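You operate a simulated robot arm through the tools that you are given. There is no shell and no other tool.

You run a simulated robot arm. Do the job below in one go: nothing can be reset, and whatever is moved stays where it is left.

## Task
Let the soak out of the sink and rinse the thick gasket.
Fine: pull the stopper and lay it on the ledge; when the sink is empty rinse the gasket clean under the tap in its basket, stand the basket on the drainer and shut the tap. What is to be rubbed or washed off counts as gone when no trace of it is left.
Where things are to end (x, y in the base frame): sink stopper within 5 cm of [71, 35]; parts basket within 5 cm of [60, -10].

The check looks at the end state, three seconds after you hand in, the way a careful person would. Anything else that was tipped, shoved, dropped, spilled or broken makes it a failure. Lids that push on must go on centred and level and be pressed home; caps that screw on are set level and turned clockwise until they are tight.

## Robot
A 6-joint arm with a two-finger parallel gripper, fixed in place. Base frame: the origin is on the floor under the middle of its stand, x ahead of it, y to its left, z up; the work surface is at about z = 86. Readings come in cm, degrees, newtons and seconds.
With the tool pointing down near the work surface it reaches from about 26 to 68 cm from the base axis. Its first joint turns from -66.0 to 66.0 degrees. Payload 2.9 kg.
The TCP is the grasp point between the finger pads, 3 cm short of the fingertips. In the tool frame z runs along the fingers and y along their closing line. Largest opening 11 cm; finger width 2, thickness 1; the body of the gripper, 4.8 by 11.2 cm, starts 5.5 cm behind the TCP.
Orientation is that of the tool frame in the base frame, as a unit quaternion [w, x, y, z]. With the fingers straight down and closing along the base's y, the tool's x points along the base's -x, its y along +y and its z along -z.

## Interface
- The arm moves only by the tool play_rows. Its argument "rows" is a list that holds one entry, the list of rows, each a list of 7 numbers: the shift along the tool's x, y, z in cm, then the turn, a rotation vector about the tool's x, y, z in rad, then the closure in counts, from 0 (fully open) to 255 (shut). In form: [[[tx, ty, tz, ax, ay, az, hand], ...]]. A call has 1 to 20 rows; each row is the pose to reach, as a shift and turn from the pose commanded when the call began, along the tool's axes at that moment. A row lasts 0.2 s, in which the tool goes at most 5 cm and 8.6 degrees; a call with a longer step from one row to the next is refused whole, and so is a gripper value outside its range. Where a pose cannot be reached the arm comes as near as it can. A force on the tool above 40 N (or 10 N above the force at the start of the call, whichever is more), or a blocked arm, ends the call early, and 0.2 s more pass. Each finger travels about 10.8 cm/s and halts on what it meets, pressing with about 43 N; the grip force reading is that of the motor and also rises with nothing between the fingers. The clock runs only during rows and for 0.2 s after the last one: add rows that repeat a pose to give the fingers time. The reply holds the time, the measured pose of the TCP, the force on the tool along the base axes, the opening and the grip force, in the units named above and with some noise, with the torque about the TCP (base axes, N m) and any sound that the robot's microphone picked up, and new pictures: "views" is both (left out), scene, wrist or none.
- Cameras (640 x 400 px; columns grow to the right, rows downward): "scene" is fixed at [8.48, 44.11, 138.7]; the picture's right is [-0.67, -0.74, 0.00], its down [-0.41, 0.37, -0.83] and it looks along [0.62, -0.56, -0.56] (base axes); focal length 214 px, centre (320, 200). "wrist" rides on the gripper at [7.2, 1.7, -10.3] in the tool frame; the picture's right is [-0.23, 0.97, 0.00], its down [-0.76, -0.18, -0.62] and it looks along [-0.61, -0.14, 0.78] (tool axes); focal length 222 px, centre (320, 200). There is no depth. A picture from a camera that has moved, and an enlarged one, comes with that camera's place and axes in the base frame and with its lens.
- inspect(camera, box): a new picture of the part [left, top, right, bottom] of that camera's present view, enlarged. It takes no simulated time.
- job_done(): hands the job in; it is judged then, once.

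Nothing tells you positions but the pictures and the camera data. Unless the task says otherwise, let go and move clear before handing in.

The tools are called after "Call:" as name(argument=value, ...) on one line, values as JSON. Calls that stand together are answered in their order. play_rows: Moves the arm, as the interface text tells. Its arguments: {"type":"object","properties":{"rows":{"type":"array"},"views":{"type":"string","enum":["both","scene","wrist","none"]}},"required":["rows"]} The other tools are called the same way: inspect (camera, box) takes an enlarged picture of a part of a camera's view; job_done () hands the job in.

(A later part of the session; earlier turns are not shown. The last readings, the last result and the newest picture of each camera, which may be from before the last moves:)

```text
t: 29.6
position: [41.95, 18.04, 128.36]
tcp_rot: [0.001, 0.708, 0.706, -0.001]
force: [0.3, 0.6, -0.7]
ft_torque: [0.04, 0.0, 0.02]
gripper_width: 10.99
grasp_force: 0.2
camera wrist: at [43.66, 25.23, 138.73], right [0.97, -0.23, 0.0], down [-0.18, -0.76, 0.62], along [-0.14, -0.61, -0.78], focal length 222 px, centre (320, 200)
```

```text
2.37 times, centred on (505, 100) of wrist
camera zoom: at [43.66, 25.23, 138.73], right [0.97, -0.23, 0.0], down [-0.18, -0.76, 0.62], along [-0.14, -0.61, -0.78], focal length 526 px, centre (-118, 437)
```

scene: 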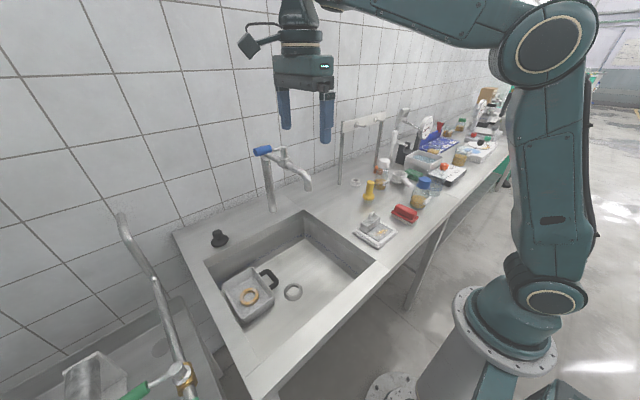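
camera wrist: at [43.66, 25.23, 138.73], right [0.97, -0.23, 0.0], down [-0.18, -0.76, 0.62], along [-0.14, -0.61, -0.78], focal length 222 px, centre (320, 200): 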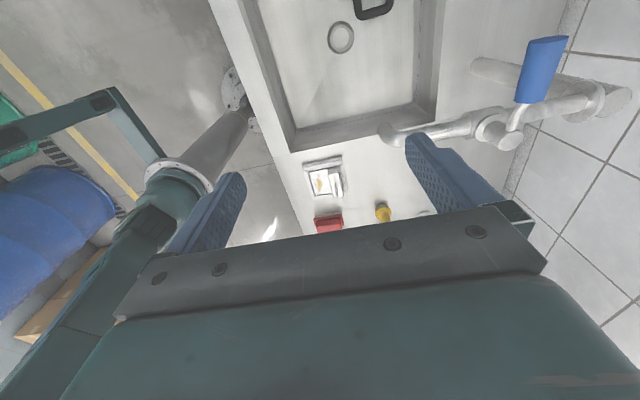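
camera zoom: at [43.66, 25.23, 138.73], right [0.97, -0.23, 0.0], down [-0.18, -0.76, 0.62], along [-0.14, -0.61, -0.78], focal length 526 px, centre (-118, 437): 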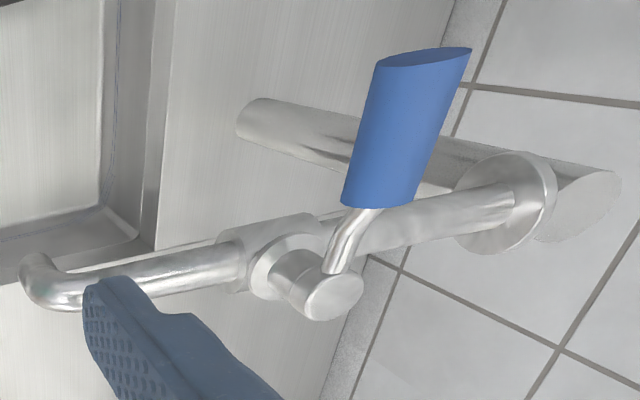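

The lever grip is confirmed at about (60.7, 15.5–20, 117.4). I'll tilt the tool 35° and stop 8 cm short of it, in line.

Call:
play_rows(rows=[[[0, 2.7, 0.7, -0.122, 0, 0, 80], [0, 5.4, 1.4, -0.244, 0, 0, 130], [0, 8.1, 2.1, -0.366, 0, 0, 130], [0, 10.8, 2.8, -0.488, 0, 0, 130], [0, 13.55, 3.56, -0.611, 0, 0, 130], [0, 13.55, 3.56, -0.611, 0, 0, 130]]])

Call:
inspect(camera="wrist", box=[200, 0, 520, 240])

Call:
inspect(camera="scene", box=[220, 60, 380, 220])

```text
t: 31.0
position: [60.76, 12.7, 127.9]
tcp_rot: [0.212, 0.674, 0.675, 0.211]
force: [0.0, -1.2, 0.0]
ft_torque: [-0.01, 0.0, 0.02]
gripper_width: 5.39
grasp_force: 0.0
out of reach, approached as far as the arm can: row 3, 4, 5, 6
camera wrist: at [56.29, 19.97, 137.28], right [0.8, -0.23, 0.56], down [-0.5, -0.76, 0.41], along [0.33, -0.61, -0.72], focal length 222 px, centre (320, 200)
```

scene: 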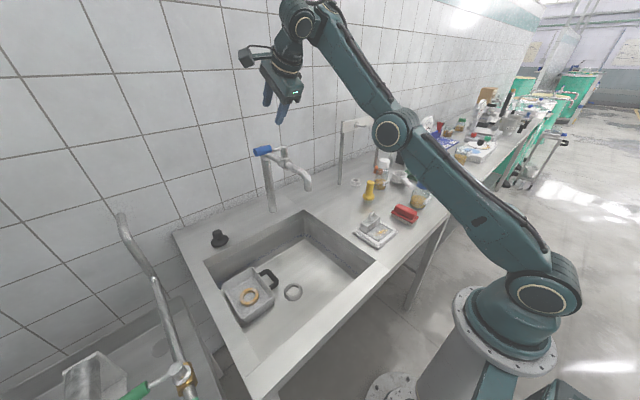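
wrist: 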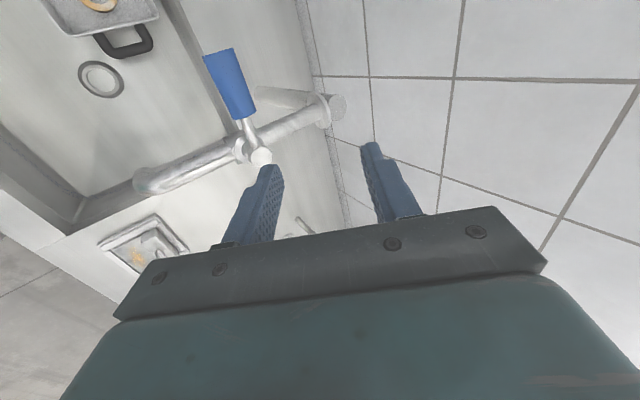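

```text
1.67 times, centred on (360, 120) of wrist
camera zoom: at [56.29, 19.97, 137.28], right [0.8, -0.23, 0.56], down [-0.5, -0.76, 0.41], along [0.33, -0.61, -0.72], focal length 370 px, centre (253, 333)
```

zoom: 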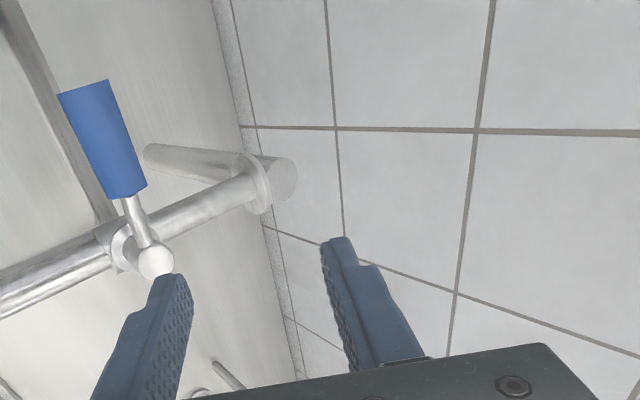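

```text
2.50 times, centred on (300, 140) of scene
camera zoom: at [8.48, 44.1, 138.7], right [-0.67, -0.74, 0.0], down [-0.41, 0.37, -0.83], along [0.62, -0.56, -0.56], focal length 536 px, centre (370, 350)
```

zoom: 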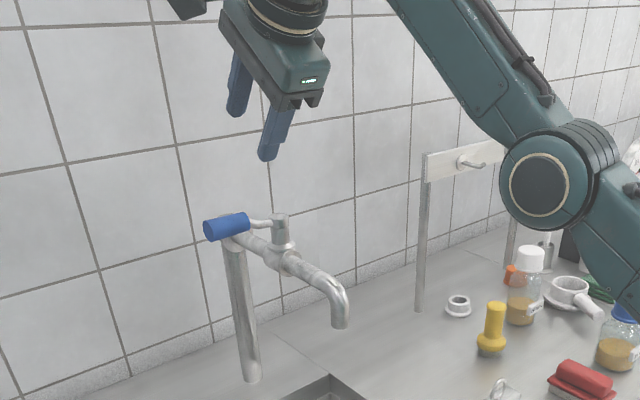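

The arm couldn't reach that spot with this path and stopped off-target, at (60.8, 12.7, 127.9), still clear above the tap. I'll try stepping to the intended pre-grip point from here.

Call:
play_rows(rows=[[[2.6, -3, -0.2, 0, 0, 0, 130], [5.3, -6.08, -0.46, 0, 0, 0, 130], [5.3, -6.08, -0.46, 0, 0, 0, 130]]], views="scene")

```text
t: 31.8
position: [60.73, 13.46, 127.72]
tcp_rot: [0.212, 0.674, 0.676, 0.21]
force: [-1.2, 0.1, -0.5]
ft_torque: [-0.07, -0.01, 0.01]
gripper_width: 5.36
grasp_force: 0.0
out of reach, approached as far as the arm can: row 1, 2, 3
```

scene: 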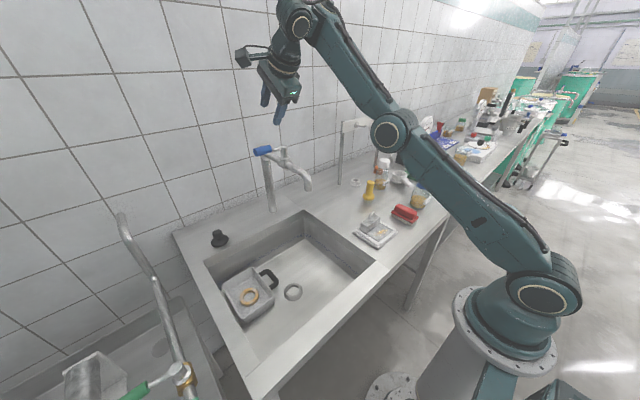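

The arm seems jammed at a joint limit with this wrist orientation. I'll back off to the vertical pose and choose a different approach to the lever.

Call:
play_rows(rows=[[[0.9, -3.0, -2.25, 0.122, 0, 0, 130], [1.8, -6.0, -4.5, 0.244, 0, 0, 130], [2.7, -9.0, -6.75, 0.366, 0, 0, 130], [3.6, -12.0, -9.0, 0.488, 0, 0, 130], [4.6, -15.05, -11.26, 0.611, 0, 0, 130], [4.6, -15.05, -11.26, 0.611, 0, 0, 130]]], views="scene")

```text
t: 33.2
position: [41.31, 17.98, 128.46]
tcp_rot: [0.0, 0.707, 0.707, -0.001]
force: [-0.4, -0.3, 0.4]
ft_torque: [0.02, 0.02, 0.0]
gripper_width: 5.37
grasp_force: 0.1
out of reach, approached as far as the arm can: row 1
```

scene: 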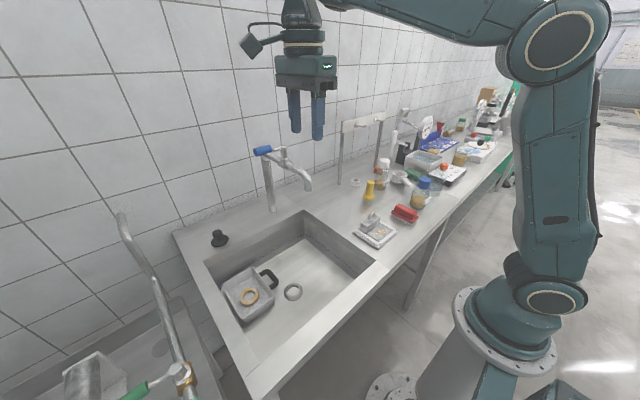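

Backing off worked; it's the −90° yaw with tilt that hits a limit. Instead I'll push the lever with closed fingers, using the natural yaw and tilt that reached the ledge. First I'll yaw back.

Call:
play_rows(rows=[[[0, 0.3, 0, 0, 0, -0.14, 255], [0, 0.6, 0, 0, 0, -0.28, 255], [0, 0.9, 0, 0, 0, -0.42, 255], [0, 1.2, 0, 0, 0, -0.56, 255], [0, 1.5, 0, 0, 0, -0.7, 255], [0, 1.8, 0, 0, 0, -0.84, 255], [0, 2.1, 0, 0, 0, -0.98, 255], [0, 2.4, 0, 0, 0, -1.12, 255], [0, 2.7, 0, 0, 0, -1.26, 255], [0, 3.0, 0, 0, 0, -1.4, 255], [0, 3.3, 0, 0, 0, -1.54, 255], [0, 3.7, 0, 0, 0, -1.66, 255], [0, 3.7, 0, 0, 0, -1.746, 255], [0, 3.7, 0, 0, 0, -1.746, 255]]], views="none")

```text
t: 36.2
position: [44.98, 17.89, 128.33]
tcp_rot: [-0.001, -0.088, 0.996, -0.001]
force: [-0.8, -0.6, 0.1]
ft_torque: [-0.02, 0.04, -0.02]
gripper_width: 0.01
grasp_force: 37.9
```

Call:
play_rows(rows=[[[-3.5, -0.46, 0.6, 0, -0.122, 0, 255], [-7.0, -0.92, 1.2, 0, -0.244, 0, 255], [-10.5, -1.4, 1.8, 0, -0.366, 0, 255], [-14.0, -1.85, 2.5, 0, -0.488, 0, 255], [-17.57, -2.31, 3.3, 0, -0.611, 0, 255], [-17.57, -2.31, 3.3, 0, -0.611, 0, 255]]])

Call:
inspect(camera="scene", box=[220, 60, 380, 220])

```text
t: 37.6
position: [61.69, 17.71, 126.45]
tcp_rot: [0.289, -0.086, 0.953, 0.03]
force: [-0.1, 0.3, 0.3]
ft_torque: [0.02, 0.01, -0.01]
gripper_width: 0.0
grasp_force: 37.9
out of reach, approached as far as the arm can: row 5, 6
camera wrist: at [49.77, 17.19, 130.94], right [0.01, 0.99, 0.13], down [0.31, -0.13, 0.94], along [0.95, 0.03, -0.31], focal length 222 px, centre (320, 200)
```

scene: 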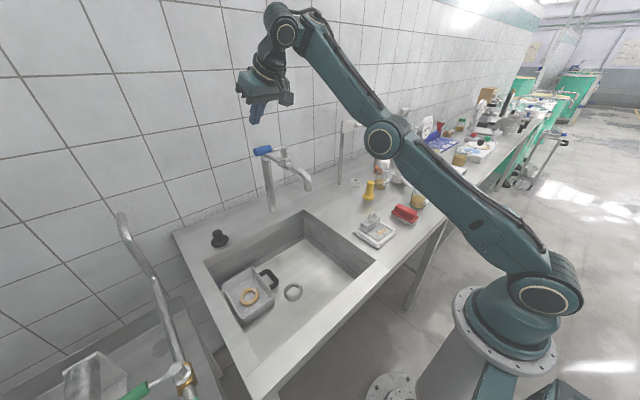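
wrist: 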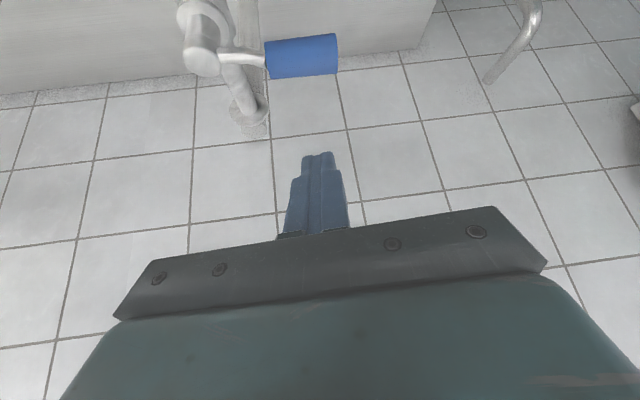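

```text
2.50 times, centred on (300, 140) of scene
camera zoom: at [8.48, 44.11, 138.7], right [-0.67, -0.74, 0.0], down [-0.41, 0.37, -0.83], along [0.62, -0.56, -0.56], focal length 536 px, centre (370, 350)
```

zoom: 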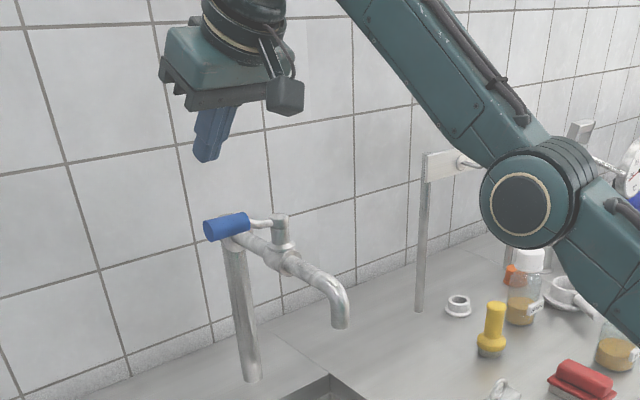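

The arm is just above and behind the lever. I'll lower the closed fingertips behind the blue grip (on its +x side) without touching it.

Call:
play_rows(rows=[[[0.9, 0.4, 2.2, 0, 0, 0, 255], [1.9, 0.75, 4.3, 0, 0, 0, 255], [2.9, 0.75, 6.43, 0, 0, 0, 255], [2.9, 0.75, 6.43, 0, 0, 0, 255]]])

Call:
inspect(camera="scene", box=[220, 100, 320, 180])

Call:
inspect(camera="wrist", box=[180, 60, 420, 240])

```text
t: 38.6
position: [60.78, 17.43, 123.9]
tcp_rot: [0.277, -0.085, 0.957, 0.027]
force: [0.4, 0.4, 0.2]
ft_torque: [-0.01, -0.02, -0.02]
gripper_width: 0.0
grasp_force: 37.3
out of reach, approached as far as the arm can: row 1, 2, 3, 4
camera wrist: at [49.0, 17.04, 128.64], right [0.02, 0.99, 0.12], down [0.34, -0.12, 0.93], along [0.94, 0.03, -0.34], focal length 222 px, centre (320, 200)
```

scene: 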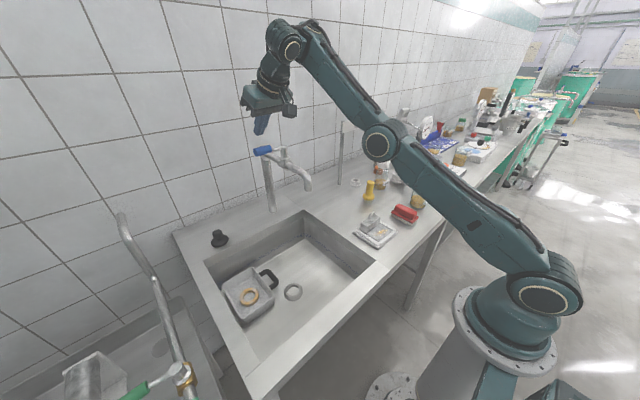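
wrist: 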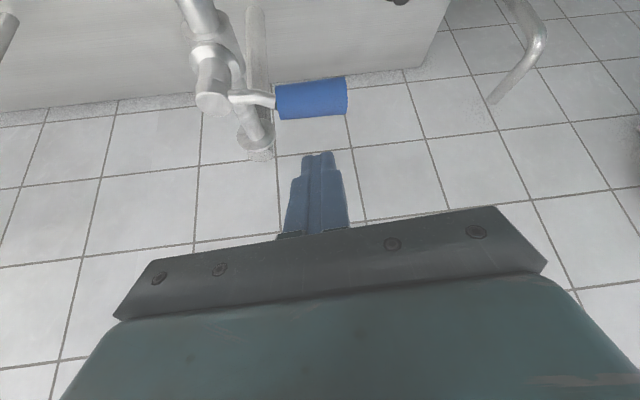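

```text
5.00 times, centred on (270, 140) of scene
camera zoom: at [8.48, 44.11, 138.7], right [-0.67, -0.74, 0.0], down [-0.41, 0.37, -0.83], along [0.62, -0.56, -0.56], focal length 1072 px, centre (570, 500)
```

zoom: 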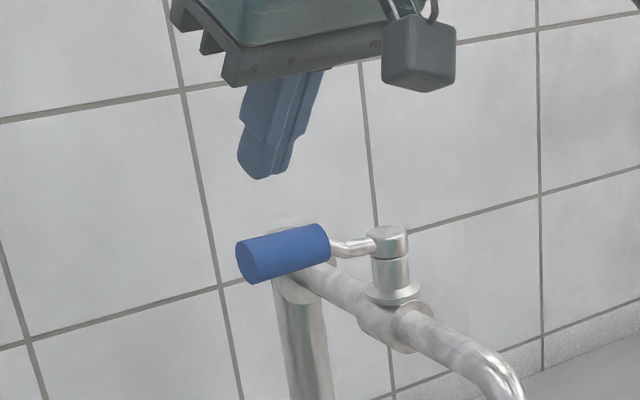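

```text
2.22 times, centred on (300, 150) of wrist
camera zoom: at [49.0, 17.04, 128.64], right [0.02, 0.99, 0.12], down [0.34, -0.12, 0.93], along [0.94, 0.03, -0.34], focal length 494 px, centre (364, 311)
```

zoom: 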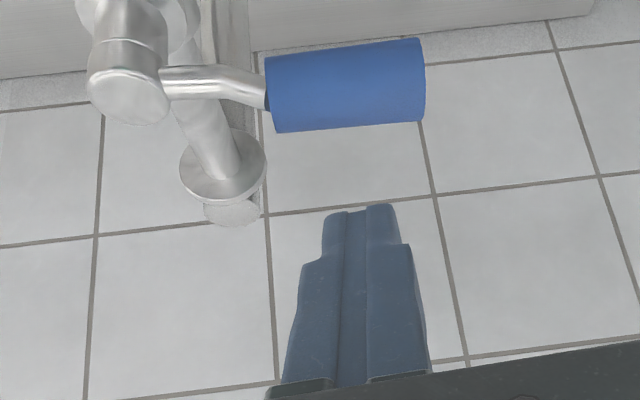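

The arm won't descend in this direction; its wrist limit seems tied to the tilt heading. I'll back off a little and turn the tilt heading 20° more towards +y, in line with the arm's own plane.

Call:
play_rows(rows=[[[0.8, 0.85, -2.27, 0, 0, 0, 255], [1.58, 1.7, -4.54, 0, 0, 0, 255], [1.58, 1.7, -4.54, -0.062, 0, -0.098, 255], [1.58, 1.7, -4.54, -0.125, 0, -0.197, 255], [1.58, 1.7, -4.54, -0.187, 0, -0.295, 255], [1.58, 1.7, -4.54, -0.187, 0, -0.295, 255]]], views="none")

```text
t: 40.0
position: [58.36, 18.95, 127.88]
tcp_rot: [0.29, -0.25, 0.921, 0.07]
force: [0.5, -0.3, -0.3]
ft_torque: [0.01, -0.02, 0.0]
gripper_width: 0.04
grasp_force: 38.1
out of reach, approached as far as the arm can: row 1, 2, 3, 4, 5, 6
```

Call:
inspect(camera="scene", box=[200, 0, 640, 400])

Call:
inspect(camera="scene", box=[220, 0, 460, 200])

```text
1.00 times, centred on (420, 200) of scene (not enlarged: the box is as wide or as high as the picture)
camera zoom: at [8.48, 44.11, 138.7], right [-0.67, -0.74, 0.0], down [-0.41, 0.37, -0.83], along [0.62, -0.56, -0.56], focal length 214 px, centre (220, 200)
```

zoom: 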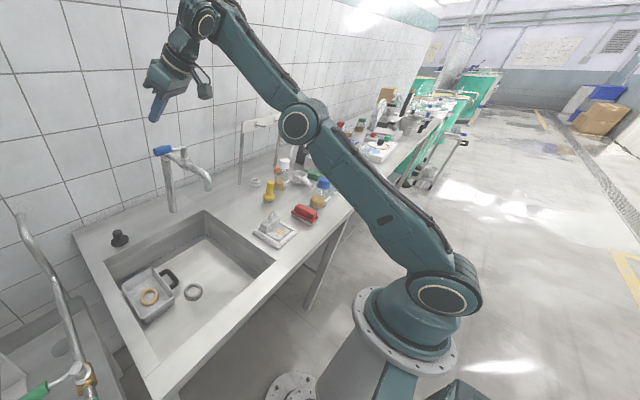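

```text
2.00 times, centred on (340, 100) of scene
camera zoom: at [8.48, 44.11, 138.7], right [-0.67, -0.74, 0.0], down [-0.41, 0.37, -0.83], along [0.62, -0.56, -0.56], focal length 429 px, centre (280, 400)
```

zoom: 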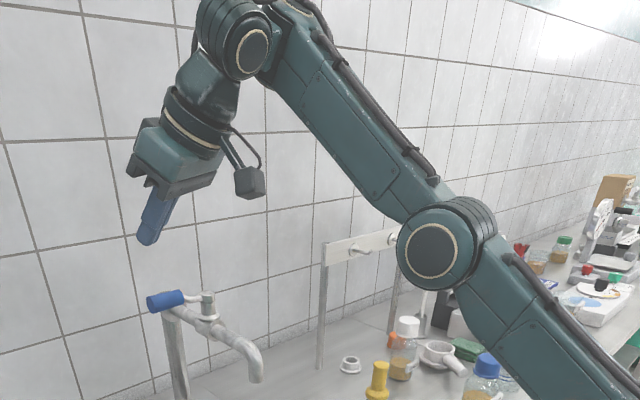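

The arm has stretched itself straight and is stuck up high. I'll swing it sideways away from the tap and come down to the region that worked before (about (58, 29, 107)), then approach the lever from the side at its own height.

Call:
play_rows(rows=[[[-0.3, 3.4, 0.96, 0, 0, 0, 255], [-0.6, 6.8, 1.92, 0, 0, 0, 255], [-0.94, 10.19, 2.88, 0, 0, 0, 255], [1.27, 10, 6.8, 0, 0, 0, 255], [3.5, 9.8, 10.8, 0, 0, 0, 255], [5.7, 9.6, 14.7, 0, 0, 0, 255], [7.89, 9.47, 18.67, 0, 0, 0, 255], [7.89, 9.47, 18.67, 0, 0, 0, 255]]], views="scene")

```text
t: 41.8
position: [58.74, 27.78, 118.65]
tcp_rot: [0.24, -0.256, 0.933, 0.072]
force: [-0.1, 0.0, 0.2]
ft_torque: [0.0, -0.03, 0.02]
gripper_width: 0.01
grasp_force: 37.7
out of reach, approached as far as the arm can: row 1, 2, 4, 5, 6, 7, 8
```

scene: 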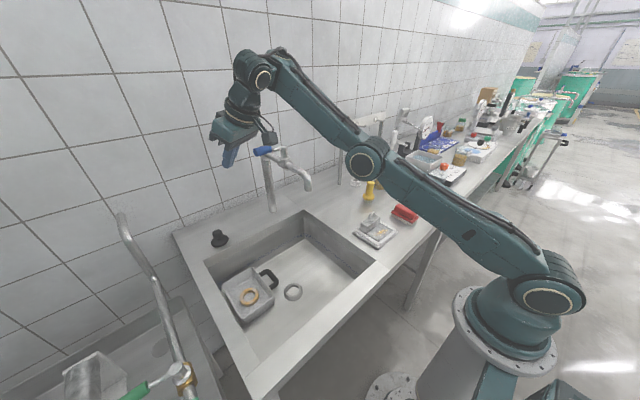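

The arm is in a straight-elbow branch. I'll pull it back in and make the tool vertical to bend the elbow again, as that worked before.

Call:
play_rows(rows=[[[3.56, 0.58, -1.83, 0, 0.102, 0, 255], [7.12, 1.15, -3.67, 0, 0.204, 0, 255], [10.7, 1.73, -5.5, 0, 0.306, 0, 255], [14.2, 2.3, -7.3, 0, 0.408, 0, 255], [17.8, 2.88, -9.17, 0, 0.51, 0, 255], [17.8, 2.88, -9.17, 0, 0.51, 0, 255]]], views="scene")

```text
t: 43.2
position: [41.05, 20.25, 119.69]
tcp_rot: [-0.006, -0.267, 0.964, 0.005]
force: [-0.2, 0.1, 0.3]
ft_torque: [0.01, 0.04, 0.0]
gripper_width: 0.0
grasp_force: 37.7
out of reach, approached as far as the arm can: row 1, 2, 3, 4, 5, 6
```

scene: 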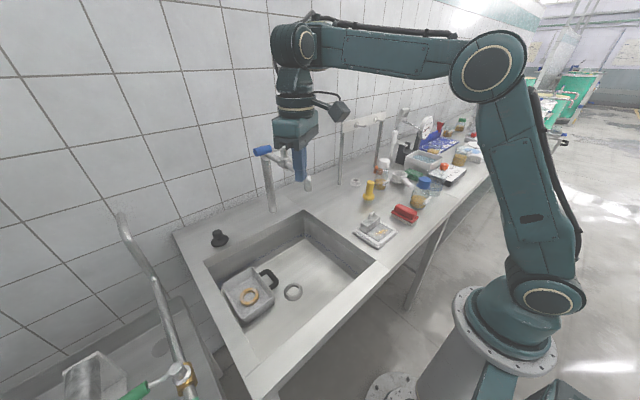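

The elbow is bent upwards again. Now I'll tilt low and close in, slowly, keeping the elbow-up shape, before extending outwards.

Call:
play_rows(rows=[[[-0.67, 0.15, 1.7, 0, -0.076, 0, 255], [-1.35, 0.3, 3.4, 0, -0.152, 0, 255], [-2.0, 0.45, 5.1, 0, -0.229, 0, 255], [-2.7, 0.6, 6.85, 0, -0.305, 0, 255], [-3.4, 0.75, 8.5, 0, -0.381, 0, 255], [-4.0, 0.9, 10.2, 0, -0.458, 0, 255], [-4.7, 1.05, 12, 0, -0.534, 0, 255], [-5.39, 1.2, 13.7, 0, -0.61, 0, 255], [-5.39, 1.2, 13.7, 0, -0.61, 0, 255]]], views="scene")

```text
t: 45.2
position: [57.69, 30.27, 117.47]
tcp_rot: [0.228, -0.26, 0.935, 0.077]
force: [0.1, 0.1, 0.1]
ft_torque: [-0.01, -0.02, 0.02]
gripper_width: 0.0
grasp_force: 38.0
out of reach, approached as far as the arm can: row 1, 2, 3, 4, 5, 6, 7, 8, 9
```

scene: 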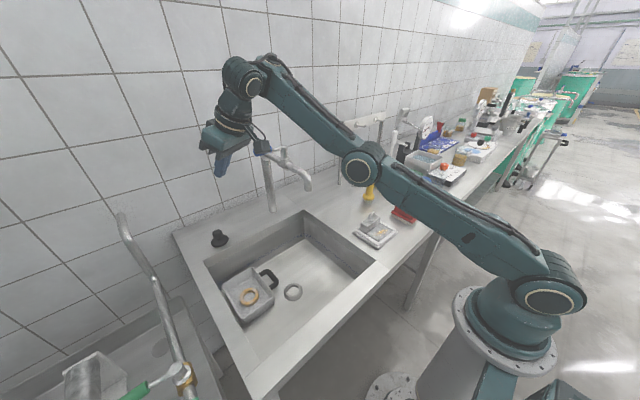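

Call:
play_rows(rows=[[[2.62, -0.05, -2.34, 0, 0.097, 0, 255], [5.24, -0.1, -4.68, 0, 0.195, 0, 255], [7.86, -0.15, -7.0, 0, 0.292, 0, 255], [10.5, -0.2, -9.4, 0, 0.39, 0, 255], [13.1, -0.23, -11.7, 0, 0.487, 0, 255], [13.1, -0.23, -11.7, 0, 0.487, 0, 255], [13.1, -0.23, -11.7, 0, 0.487, 0, 255], [13.1, -0.23, -11.7, 0, 0.487, 0, 255], [13.1, -0.23, -11.7, 0, 0.487, 0, 255]]], views="scene")

```text
t: 47.2
position: [44.09, 19.86, 121.39]
tcp_rot: [0.012, -0.271, 0.962, 0.008]
force: [-0.4, -0.5, -0.2]
ft_torque: [0.01, 0.01, 0.0]
gripper_width: 0.0
grasp_force: 37.8
out of reach, approached as far as the arm can: row 1, 2, 5
```

scene: 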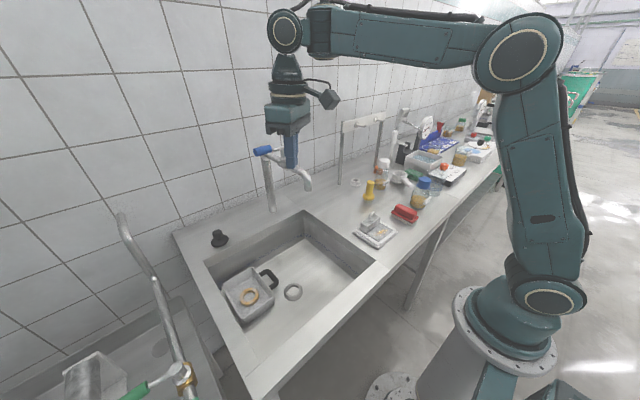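

Holding rows lets the arm converge, and it is back to a clean elbow-up vertical pose. I'll repeat the outward-and-tilt motion that worked, gradually and with hold rows, to a point beside the lever on the +y side.

Call:
play_rows(rows=[[[-2.29, -0.06, 1.2, 0, -0.074, 0, 255], [-4.58, -0.13, 2.6, 0, -0.148, 0, 255], [-6.87, -0.2, 4.2, 0, -0.222, 0, 255], [-9.16, -0.26, 6.0, 0, -0.295, 0, 255], [-11.45, -0.33, 7.8, 0, -0.369, 0, 255], [-13.74, -0.39, 9.6, 0, -0.443, 0, 255], [-16.0, -0.46, 11.5, 0, -0.517, 0, 255], [-18.3, -0.52, 13.4, 0, -0.59, 0, 255], [-18.3, -0.52, 13.4, 0, -0.59, 0, 255], [-18.3, -0.52, 13.4, 0, -0.59, 0, 255], [-18.3, -0.52, 13.4, 0, -0.59, 0, 255]]], views="scene")

```text
t: 49.6
position: [58.83, 30.28, 108.55]
tcp_rot: [0.277, -0.256, 0.922, 0.091]
force: [0.0, -0.1, -0.3]
ft_torque: [-0.04, -0.02, 0.01]
gripper_width: 0.0
grasp_force: 37.9
```

scene: 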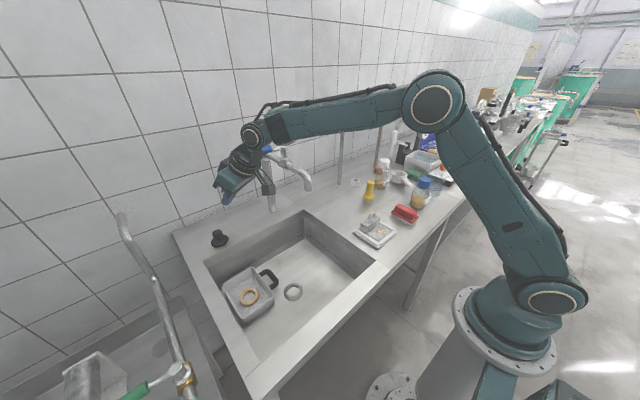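

No flags this time, and the elbow stays up. Now I'll move up beside the lever's end, on its +x side.

Call:
play_rows(rows=[[[-2.4, -2.7, -1.16, 0, 0, 0, 255], [-4.81, -5.38, -2.32, 0, 0, 0, 255], [-5.7, -6.9, -5.1, 0, 0, 0, 255], [-6.54, -8.33, -7.88, 0, 0, 0, 255], [-6.54, -8.33, -7.88, 0, 0, 0, 255], [-6.54, -8.33, -7.88, 0, 0, 0, 255]]])

Call:
inspect(camera="scene", box=[220, 100, 320, 180])

```text
t: 50.1
position: [61.87, 28.66, 111.18]
tcp_rot: [0.264, -0.264, 0.923, 0.095]
force: [-3.1, 6.0, 2.2]
ft_torque: [-0.57, -0.18, -0.4]
gripper_width: 0.01
grasp_force: 38.0
stopped in row 2: the force on the tool passed its limit at 74 N (the readings are from after the stop); the commanded pose is now the measured one
camera wrist: at [51.21, 23.76, 116.05], right [-0.36, 0.92, 0.16], down [0.37, -0.01, 0.93], along [0.86, 0.39, -0.34], focal length 222 px, centre (320, 200)
```

scene: 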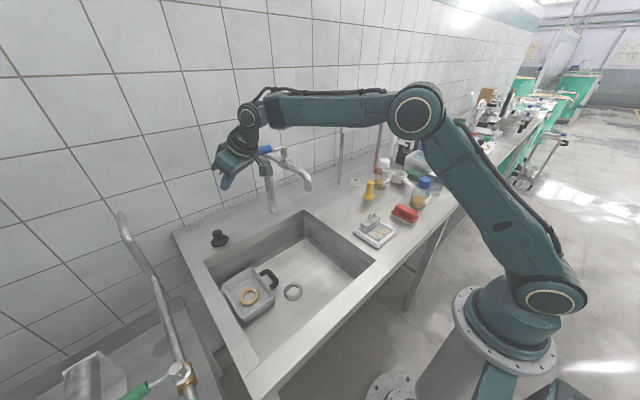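
wrist: 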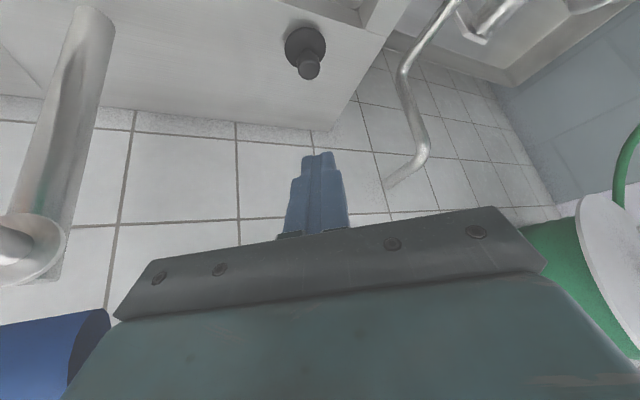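

```text
5.00 times, centred on (270, 140) of scene
camera zoom: at [8.46, 44.13, 138.69], right [-0.67, -0.74, 0.0], down [-0.41, 0.37, -0.83], along [0.62, -0.56, -0.56], focal length 1072 px, centre (570, 500)
```

zoom: 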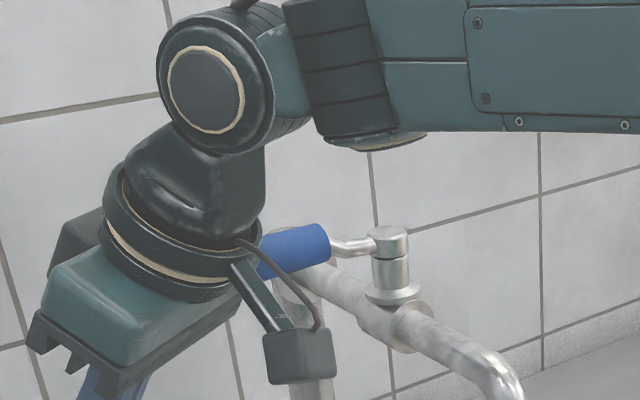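

My wrist housing touched the end of the lever (74 N) because I came in too low beside it. The lever still looks in place; I'll back away towards +y and check it.

Call:
play_rows(rows=[[[0.48, 2.24, 1.04, 0, 0, 0, 255], [0.97, 4.48, 2.08, 0, 0, 0, 255], [0.97, 4.48, 2.08, 0, 0, 0, 255]]])

Call:
inspect(camera="scene", box=[220, 100, 340, 200])

```text
t: 50.9
position: [59.81, 32.55, 109.01]
tcp_rot: [0.263, -0.261, 0.924, 0.094]
force: [-0.5, 0.5, 0.0]
ft_torque: [0.01, -0.03, 0.0]
gripper_width: 0.0
grasp_force: 37.9
camera wrist: at [49.13, 27.57, 113.89], right [-0.35, 0.92, 0.16], down [0.37, -0.01, 0.93], along [0.86, 0.39, -0.34], focal length 222 px, centre (320, 200)
```

scene: 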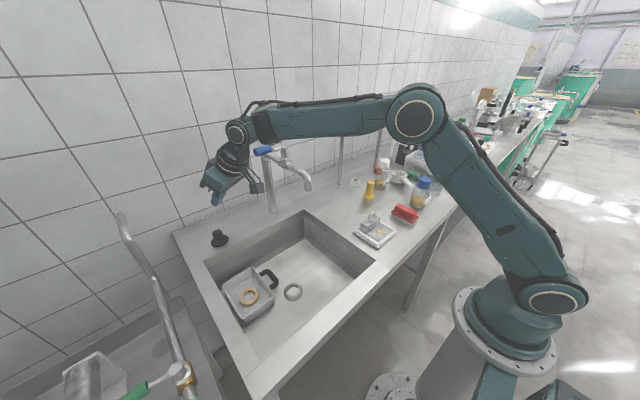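
wrist: 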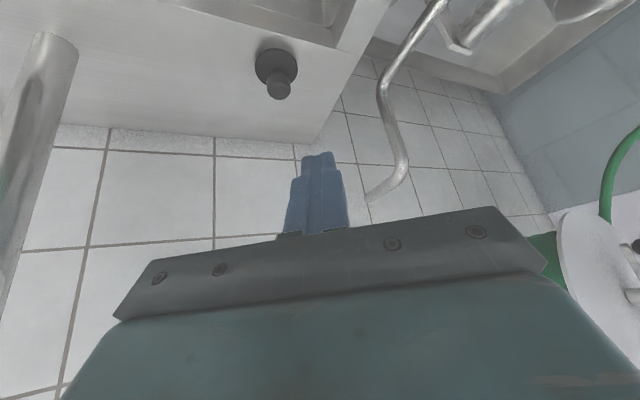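

```text
4.00 times, centred on (280, 150) of scene
camera zoom: at [8.48, 44.11, 138.7], right [-0.67, -0.74, 0.0], down [-0.41, 0.37, -0.83], along [0.62, -0.56, -0.56], focal length 858 px, centre (480, 400)
```

zoom: 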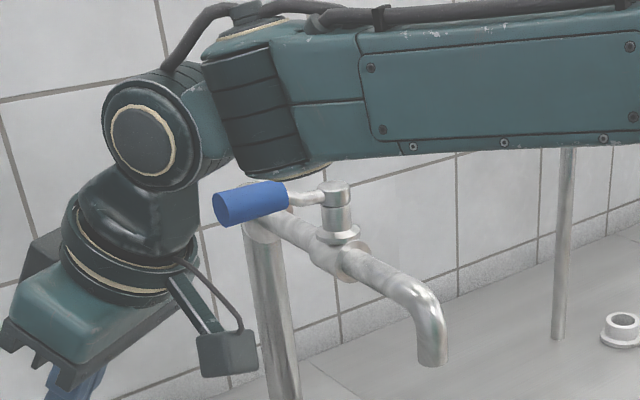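

The lever did not move. The wrist limits make pushing from behind awkward, so I'll grip the blue grip from the front instead: tool nearly horizontal, fingers closing vertically. First I'll pull back and raise the tool.

Call:
play_rows(rows=[[[1.63, -0.1, -2.68, 0, -0.124, 0, 255], [3.26, -0.2, -5.35, 0, -0.248, 0, 255], [4.9, -0.31, -8.03, 0, -0.372, 0, 255], [6.5, -0.41, -10.7, 0, -0.495, 0, 200], [8.14, -0.52, -13.4, 0, -0.619, 0, 150], [9.77, -0.62, -16.06, 0, -0.743, 0, 139], [9.77, -0.62, -16.06, 0, -0.743, 0, 139], [9.77, -0.62, -16.06, 0, -0.743, 0, 139], [9.77, -0.62, -16.06, 0, -0.743, 0, 139]]])

```text
t: 52.9
position: [46.01, 22.75, 117.29]
tcp_rot: [0.581, -0.209, 0.765, 0.183]
force: [0.5, 0.3, 0.3]
ft_torque: [0.01, -0.02, -0.01]
gripper_width: 5.0
grasp_force: 0.0
camera wrist: at [34.92, 18.07, 113.0], right [-0.47, 0.85, 0.25], down [-0.23, -0.39, 0.89], along [0.85, 0.36, 0.38], focal length 222 px, centre (320, 200)
```

scene: 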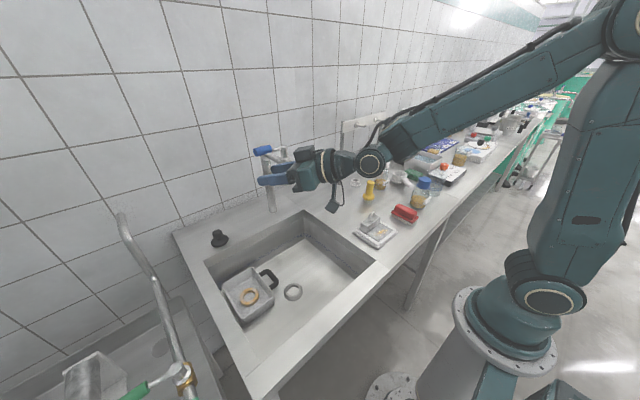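
wrist: 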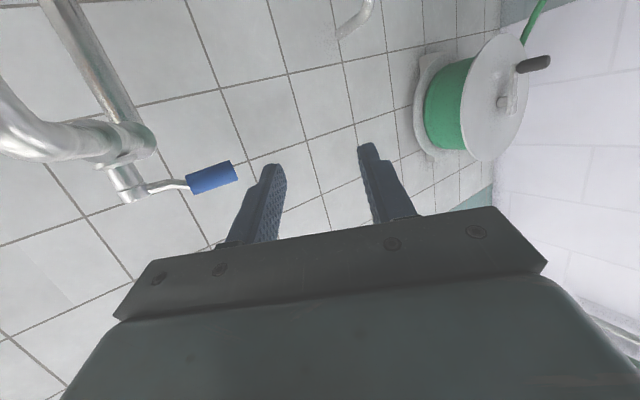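

This near-horizontal pose is reached cleanly and the lever is visible ahead. Now I roll the gripper 90° so the fingers close vertically.

Call:
play_rows(rows=[[[0, 0, 0, 0, 0, 0.14, 139], [0, 0, 0, 0, 0, 0.28, 139], [0, 0, 0, 0, 0, 0.42, 139], [0, 0, 0, 0, 0, 0.56, 139], [0, 0, 0, 0, 0, 0.7, 139], [0, 0, 0, 0, 0, 0.84, 139], [0, 0, 0, 0, 0, 0.98, 139], [0, 0, 0, 0, 0, 1.12, 139], [0, 0, 0, 0, 0, 1.26, 139], [0, 0, 0, 0, 0, 1.4, 139], [0, 0, 0, 0, 0, 1.54, 139], [0, 0, 0, 0, 0, 1.571, 139], [0, 0, 0, 0, 0, 1.571, 139], [0, 0, 0, 0, 0, 1.571, 139]]])

```text
t: 55.9
position: [45.98, 22.8, 117.34]
tcp_rot: [0.282, 0.392, 0.689, 0.54]
force: [-0.7, 0.3, 0.1]
ft_torque: [0.01, -0.02, 0.02]
gripper_width: 4.99
grasp_force: 0.0
camera wrist: at [34.1, 23.72, 121.82], right [0.35, -0.09, 0.93], down [-0.14, -0.99, -0.04], along [0.92, -0.12, -0.36], focal length 222 px, centre (320, 200)
```

scene: 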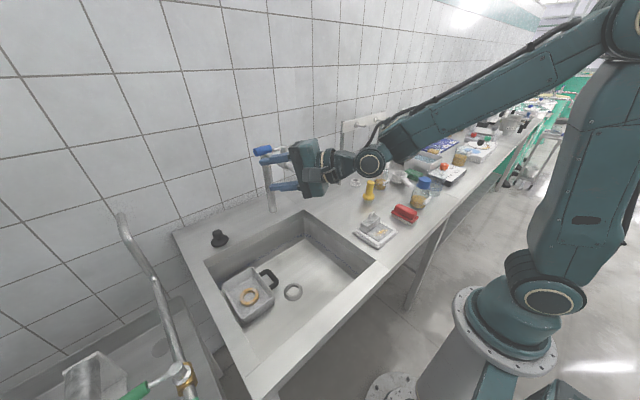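
wrist: 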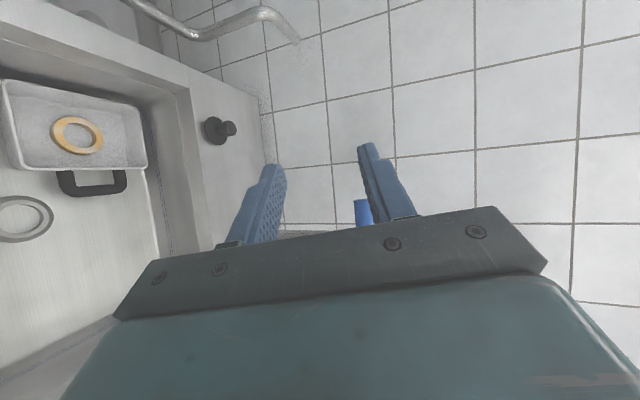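

The fingers now close vertically with the lever visible ahead. I'll move to the pre-grip point in line with the grip.

Call:
play_rows(rows=[[[-2.9, 0.73, 0, 0, 0, 0, 139], [-5.8, 1.47, 0, 0, 0, 0, 139], [-8.7, 2.2, 0, 0, 0, 0, 139], [-11.6, 2.93, 0.1, 0, 0, 0, 139], [-11.6, 2.93, 0.1, 0, 0, 0, 139], [-11.6, 2.93, 0.1, 0, 0, 0, 139]]])

Call:
inspect(camera="wrist", box=[200, 80, 440, 240])

Call:
inspect(camera="scene", box=[220, 100, 360, 210])

```text
t: 57.3
position: [52.79, 13.32, 119.48]
tcp_rot: [0.281, 0.392, 0.69, 0.54]
force: [-0.2, -0.1, -1.3]
ft_torque: [0.0, 0.03, 0.02]
gripper_width: 4.99
grasp_force: 0.1
camera wrist: at [41.07, 14.24, 124.13], right [0.35, -0.09, 0.93], down [-0.14, -0.99, -0.04], along [0.93, -0.12, -0.36], focal length 222 px, centre (320, 200)
```

scene: 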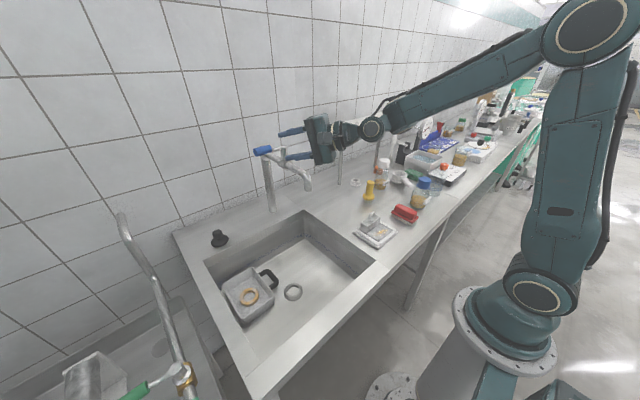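
wrist: 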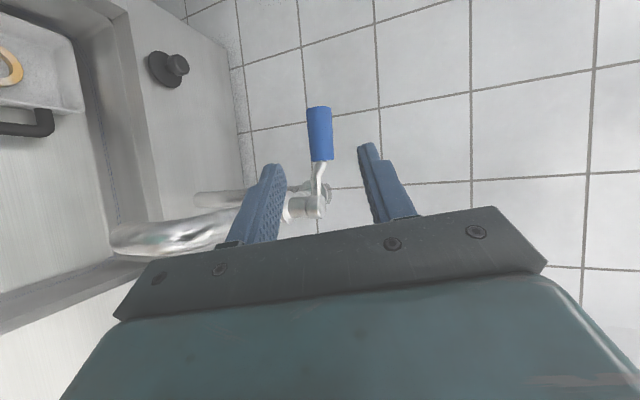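

```text
2.50 times, centred on (320, 160) of wrist
camera zoom: at [41.07, 14.24, 124.13], right [0.35, -0.09, 0.93], down [-0.14, -0.99, -0.04], along [0.93, -0.12, -0.36], focal length 555 px, centre (320, 300)
```

zoom: 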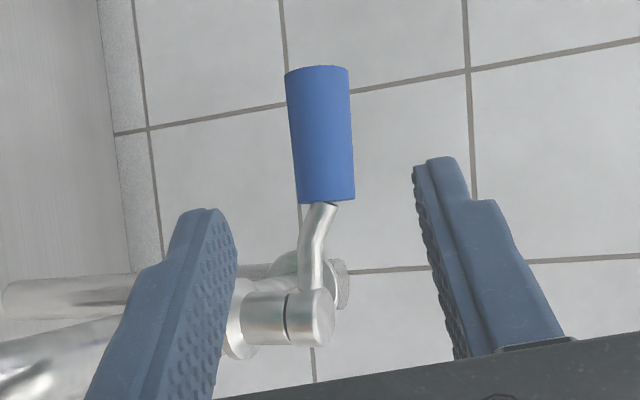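

```text
3.64 times, centred on (290, 155) of scene
camera zoom: at [8.48, 44.11, 138.7], right [-0.67, -0.74, 0.0], down [-0.41, 0.37, -0.83], along [0.62, -0.56, -0.56], focal length 780 px, centre (429, 364)
```

zoom: 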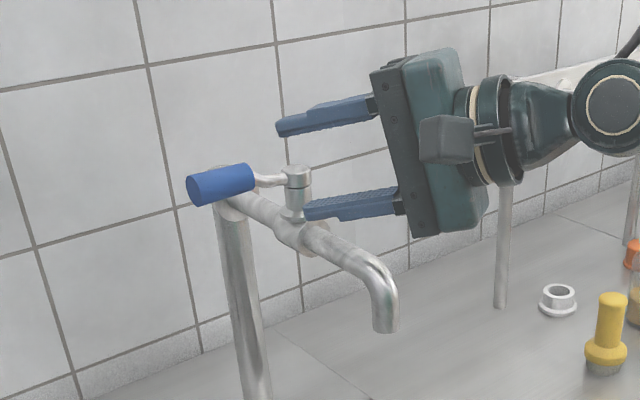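

The grip sits centred in the finger gap. I'll move forward 9 cm along the fingers to straddle it.

Call:
play_rows(rows=[[[0, 0.06, 2.5, 0, 0, 0, 139], [0, 0.12, 5, 0, 0, 0, 139], [0, 0.18, 7.2, 0, 0, 0, 139], [0, 0.18, 9.1, 0, 0, 0, 139], [0, 0.18, 9.1, 0, 0, 0, 139]]])

Call:
inspect(camera="wrist", box=[200, 80, 440, 240])

Call:
inspect(camera="scene", box=[220, 100, 360, 210])

```text
t: 58.5
position: [60.51, 18.15, 117.43]
tcp_rot: [0.282, 0.392, 0.689, 0.54]
force: [0.0, -0.2, -0.6]
ft_torque: [0.04, -0.02, -0.01]
gripper_width: 5.0
grasp_force: 0.0
camera wrist: at [48.53, 19.06, 121.93], right [0.35, -0.09, 0.93], down [-0.14, -0.99, -0.04], along [0.93, -0.12, -0.36], focal length 222 px, centre (320, 200)
```

scene: 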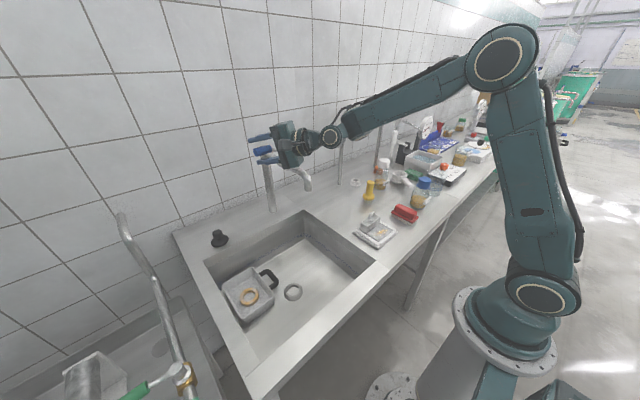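
wrist: 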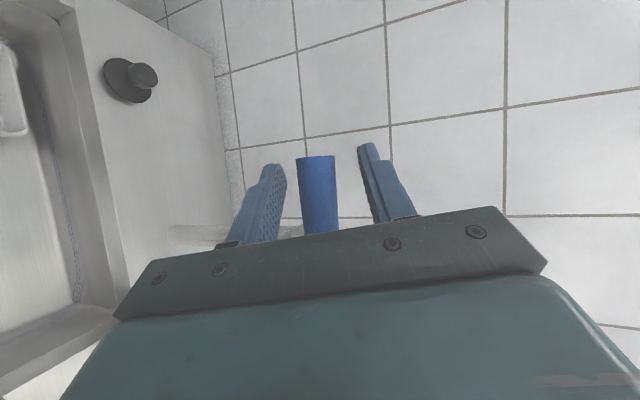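

```text
2.50 times, centred on (320, 160) of wrist
camera zoom: at [48.53, 19.06, 121.93], right [0.35, -0.09, 0.93], down [-0.14, -0.99, -0.04], along [0.93, -0.12, -0.36], focal length 555 px, centre (320, 300)
```

zoom: 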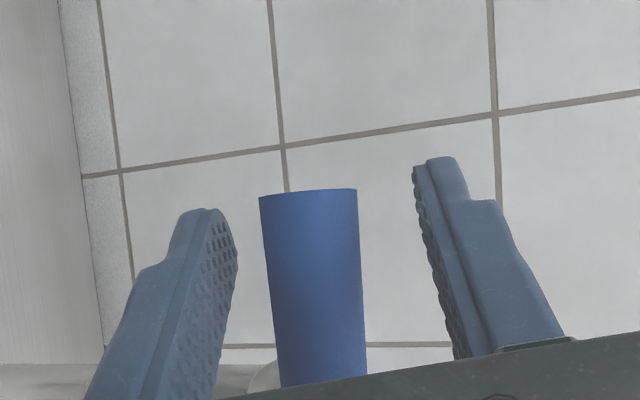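

```text
3.64 times, centred on (290, 155) of scene
camera zoom: at [8.48, 44.11, 138.7], right [-0.67, -0.74, 0.0], down [-0.41, 0.37, -0.83], along [0.62, -0.56, -0.56], focal length 780 px, centre (429, 364)
```

zoom: 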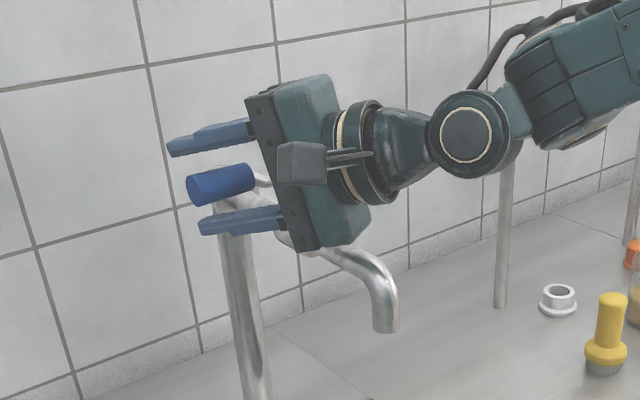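

The grip is well between the fingers. I'll nudge down 0.2 cm and close on it.

Call:
play_rows(rows=[[[0, -0.2, 0, 0, 0, 0, 139], [0, -0.2, 0, 0, 0, 0, 180], [0, -0.2, 0, 0, 0, 0, 255], [0, -0.2, 0, 0, 0, 0, 255], [0, -0.2, 0, 0, 0, 0, 255]]], views="wrist")

```text
t: 59.7
position: [60.32, 18.15, 117.35]
tcp_rot: [0.281, 0.393, 0.689, 0.54]
force: [-1.2, -0.3, -3.0]
ft_torque: [1.33, 0.01, -0.12]
gripper_width: 2.49
grasp_force: 44.8
camera wrist: at [48.45, 19.01, 121.77], right [0.35, -0.09, 0.93], down [-0.14, -0.99, -0.04], along [0.92, -0.12, -0.36], focal length 222 px, centre (320, 200)
```

wrist: 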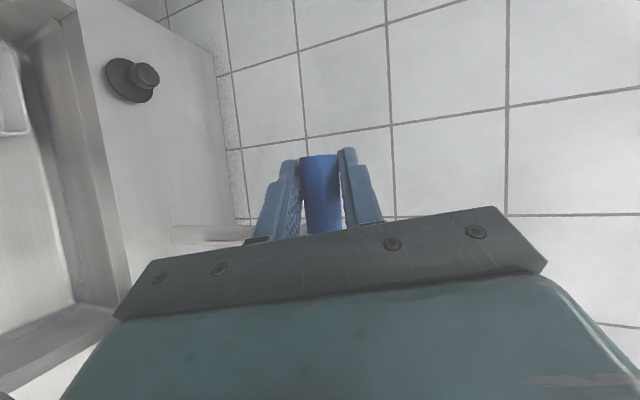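

The grip is held (2.5 cm). I'll test turning the lever towards −x by a small amount and read the force.

Call:
play_rows(rows=[[[0.2, -0.12, -0.43, 0, 0, 0, 255], [0.4, -0.24, -0.86, 0, 0, 0, 255], [0.4, -0.24, -0.86, 0, 0, 0, 255]]], views="wrist")

```text
t: 60.5
position: [59.42, 18.09, 117.19]
tcp_rot: [0.28, 0.393, 0.69, 0.539]
force: [14.1, 7.8, -6.6]
ft_torque: [1.38, -0.26, 1.04]
gripper_width: 2.44
grasp_force: 44.7
camera wrist: at [47.52, 18.95, 121.78], right [0.35, -0.09, 0.93], down [-0.14, -0.99, -0.04], along [0.92, -0.12, -0.36], focal length 222 px, centre (320, 200)
```

wrist: 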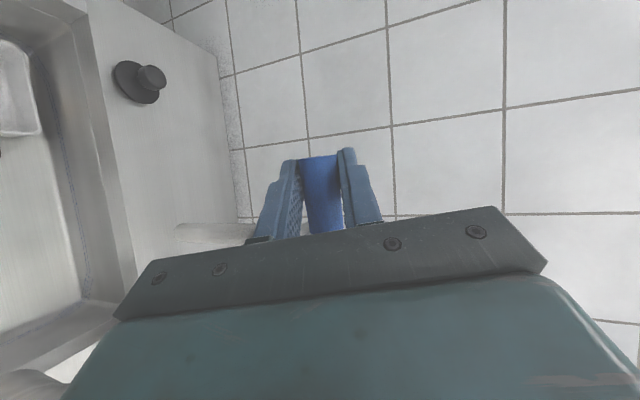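

Call:
inspect(camera="scene", box=[220, 100, 360, 210])

```text
3.64 times, centred on (290, 155) of scene
camera zoom: at [8.54, 44.13, 138.69], right [-0.67, -0.74, 0.0], down [-0.41, 0.37, -0.83], along [0.62, -0.56, -0.56], focal length 780 px, centre (429, 364)
```

zoom: 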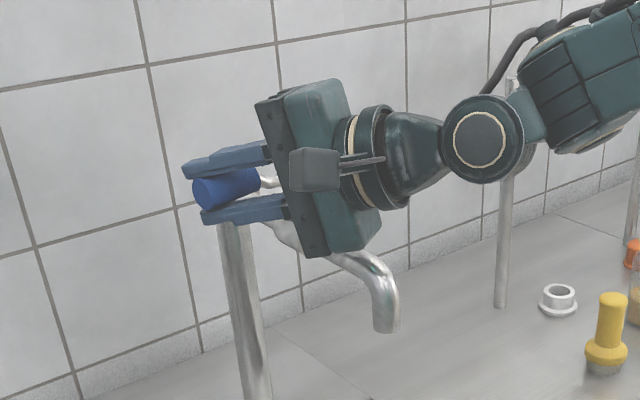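

The lever follows towards −x with about 14 N of resistance, so this is the opening direction. I'll continue along the arc around the stem to about 48°.

Call:
play_rows(rows=[[[0.14, -0.12, -0.45, 0, 0, 0, 255], [0.27, -0.25, -0.9, 0, 0, 0, 255], [0.34, -0.37, -1.37, 0, 0, 0, 255], [0.41, -0.5, -1.84, 0, 0, 0, 255], [0.41, -0.63, -2.31, 0, 0, 0, 255], [0.41, -0.76, -2.78, 0, 0, 0, 255], [0.35, -0.88, -3.25, 0, 0, 0, 255], [0.28, -1.0, -3.72, 0, 0, 0, 255], [0.15, -1.12, -4.18, 0, 0, 0, 255], [0.01, -1.24, -4.64, 0, 0, 0, 255], [0.01, -1.24, -4.64, 0, 0, 0, 255]]])

Call:
inspect(camera="scene", box=[220, 100, 360, 210])

```text
t: 62.9
position: [55.05, 16.0, 117.39]
tcp_rot: [0.277, 0.391, 0.691, 0.542]
force: [1.4, 28.1, -8.3]
ft_torque: [-0.68, -0.14, 1.72]
gripper_width: 2.39
grasp_force: 44.9
camera wrist: at [43.26, 16.69, 121.89], right [0.35, -0.09, 0.93], down [-0.13, -0.99, -0.04], along [0.93, -0.11, -0.36], focal length 222 px, centre (320, 200)
```

scene: 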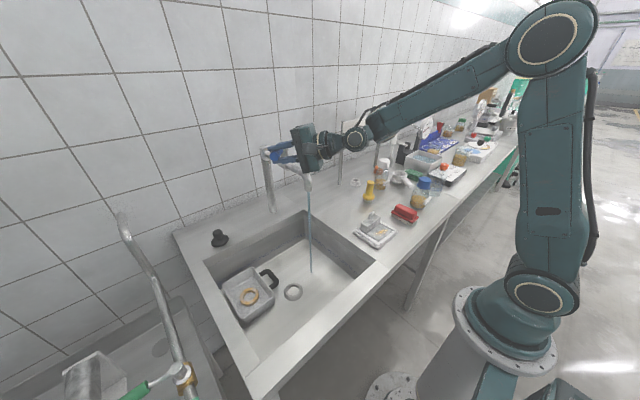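
wrist: 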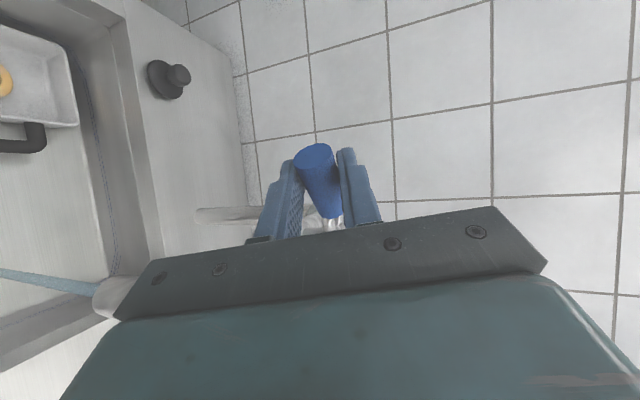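

```text
3.64 times, centred on (290, 155) of scene
camera zoom: at [8.5, 44.21, 138.66], right [-0.67, -0.74, 0.0], down [-0.41, 0.37, -0.83], along [0.62, -0.56, -0.56], focal length 780 px, centre (429, 364)
```

zoom: 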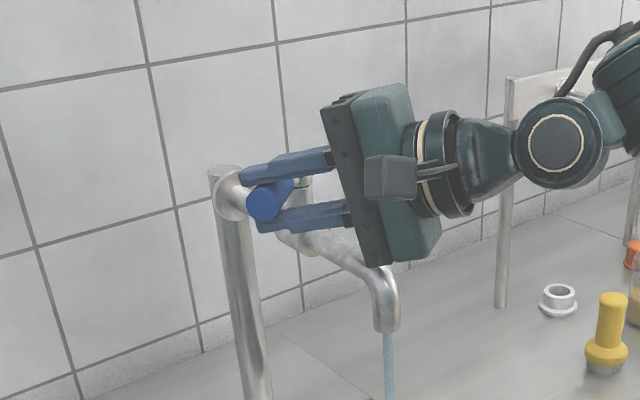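

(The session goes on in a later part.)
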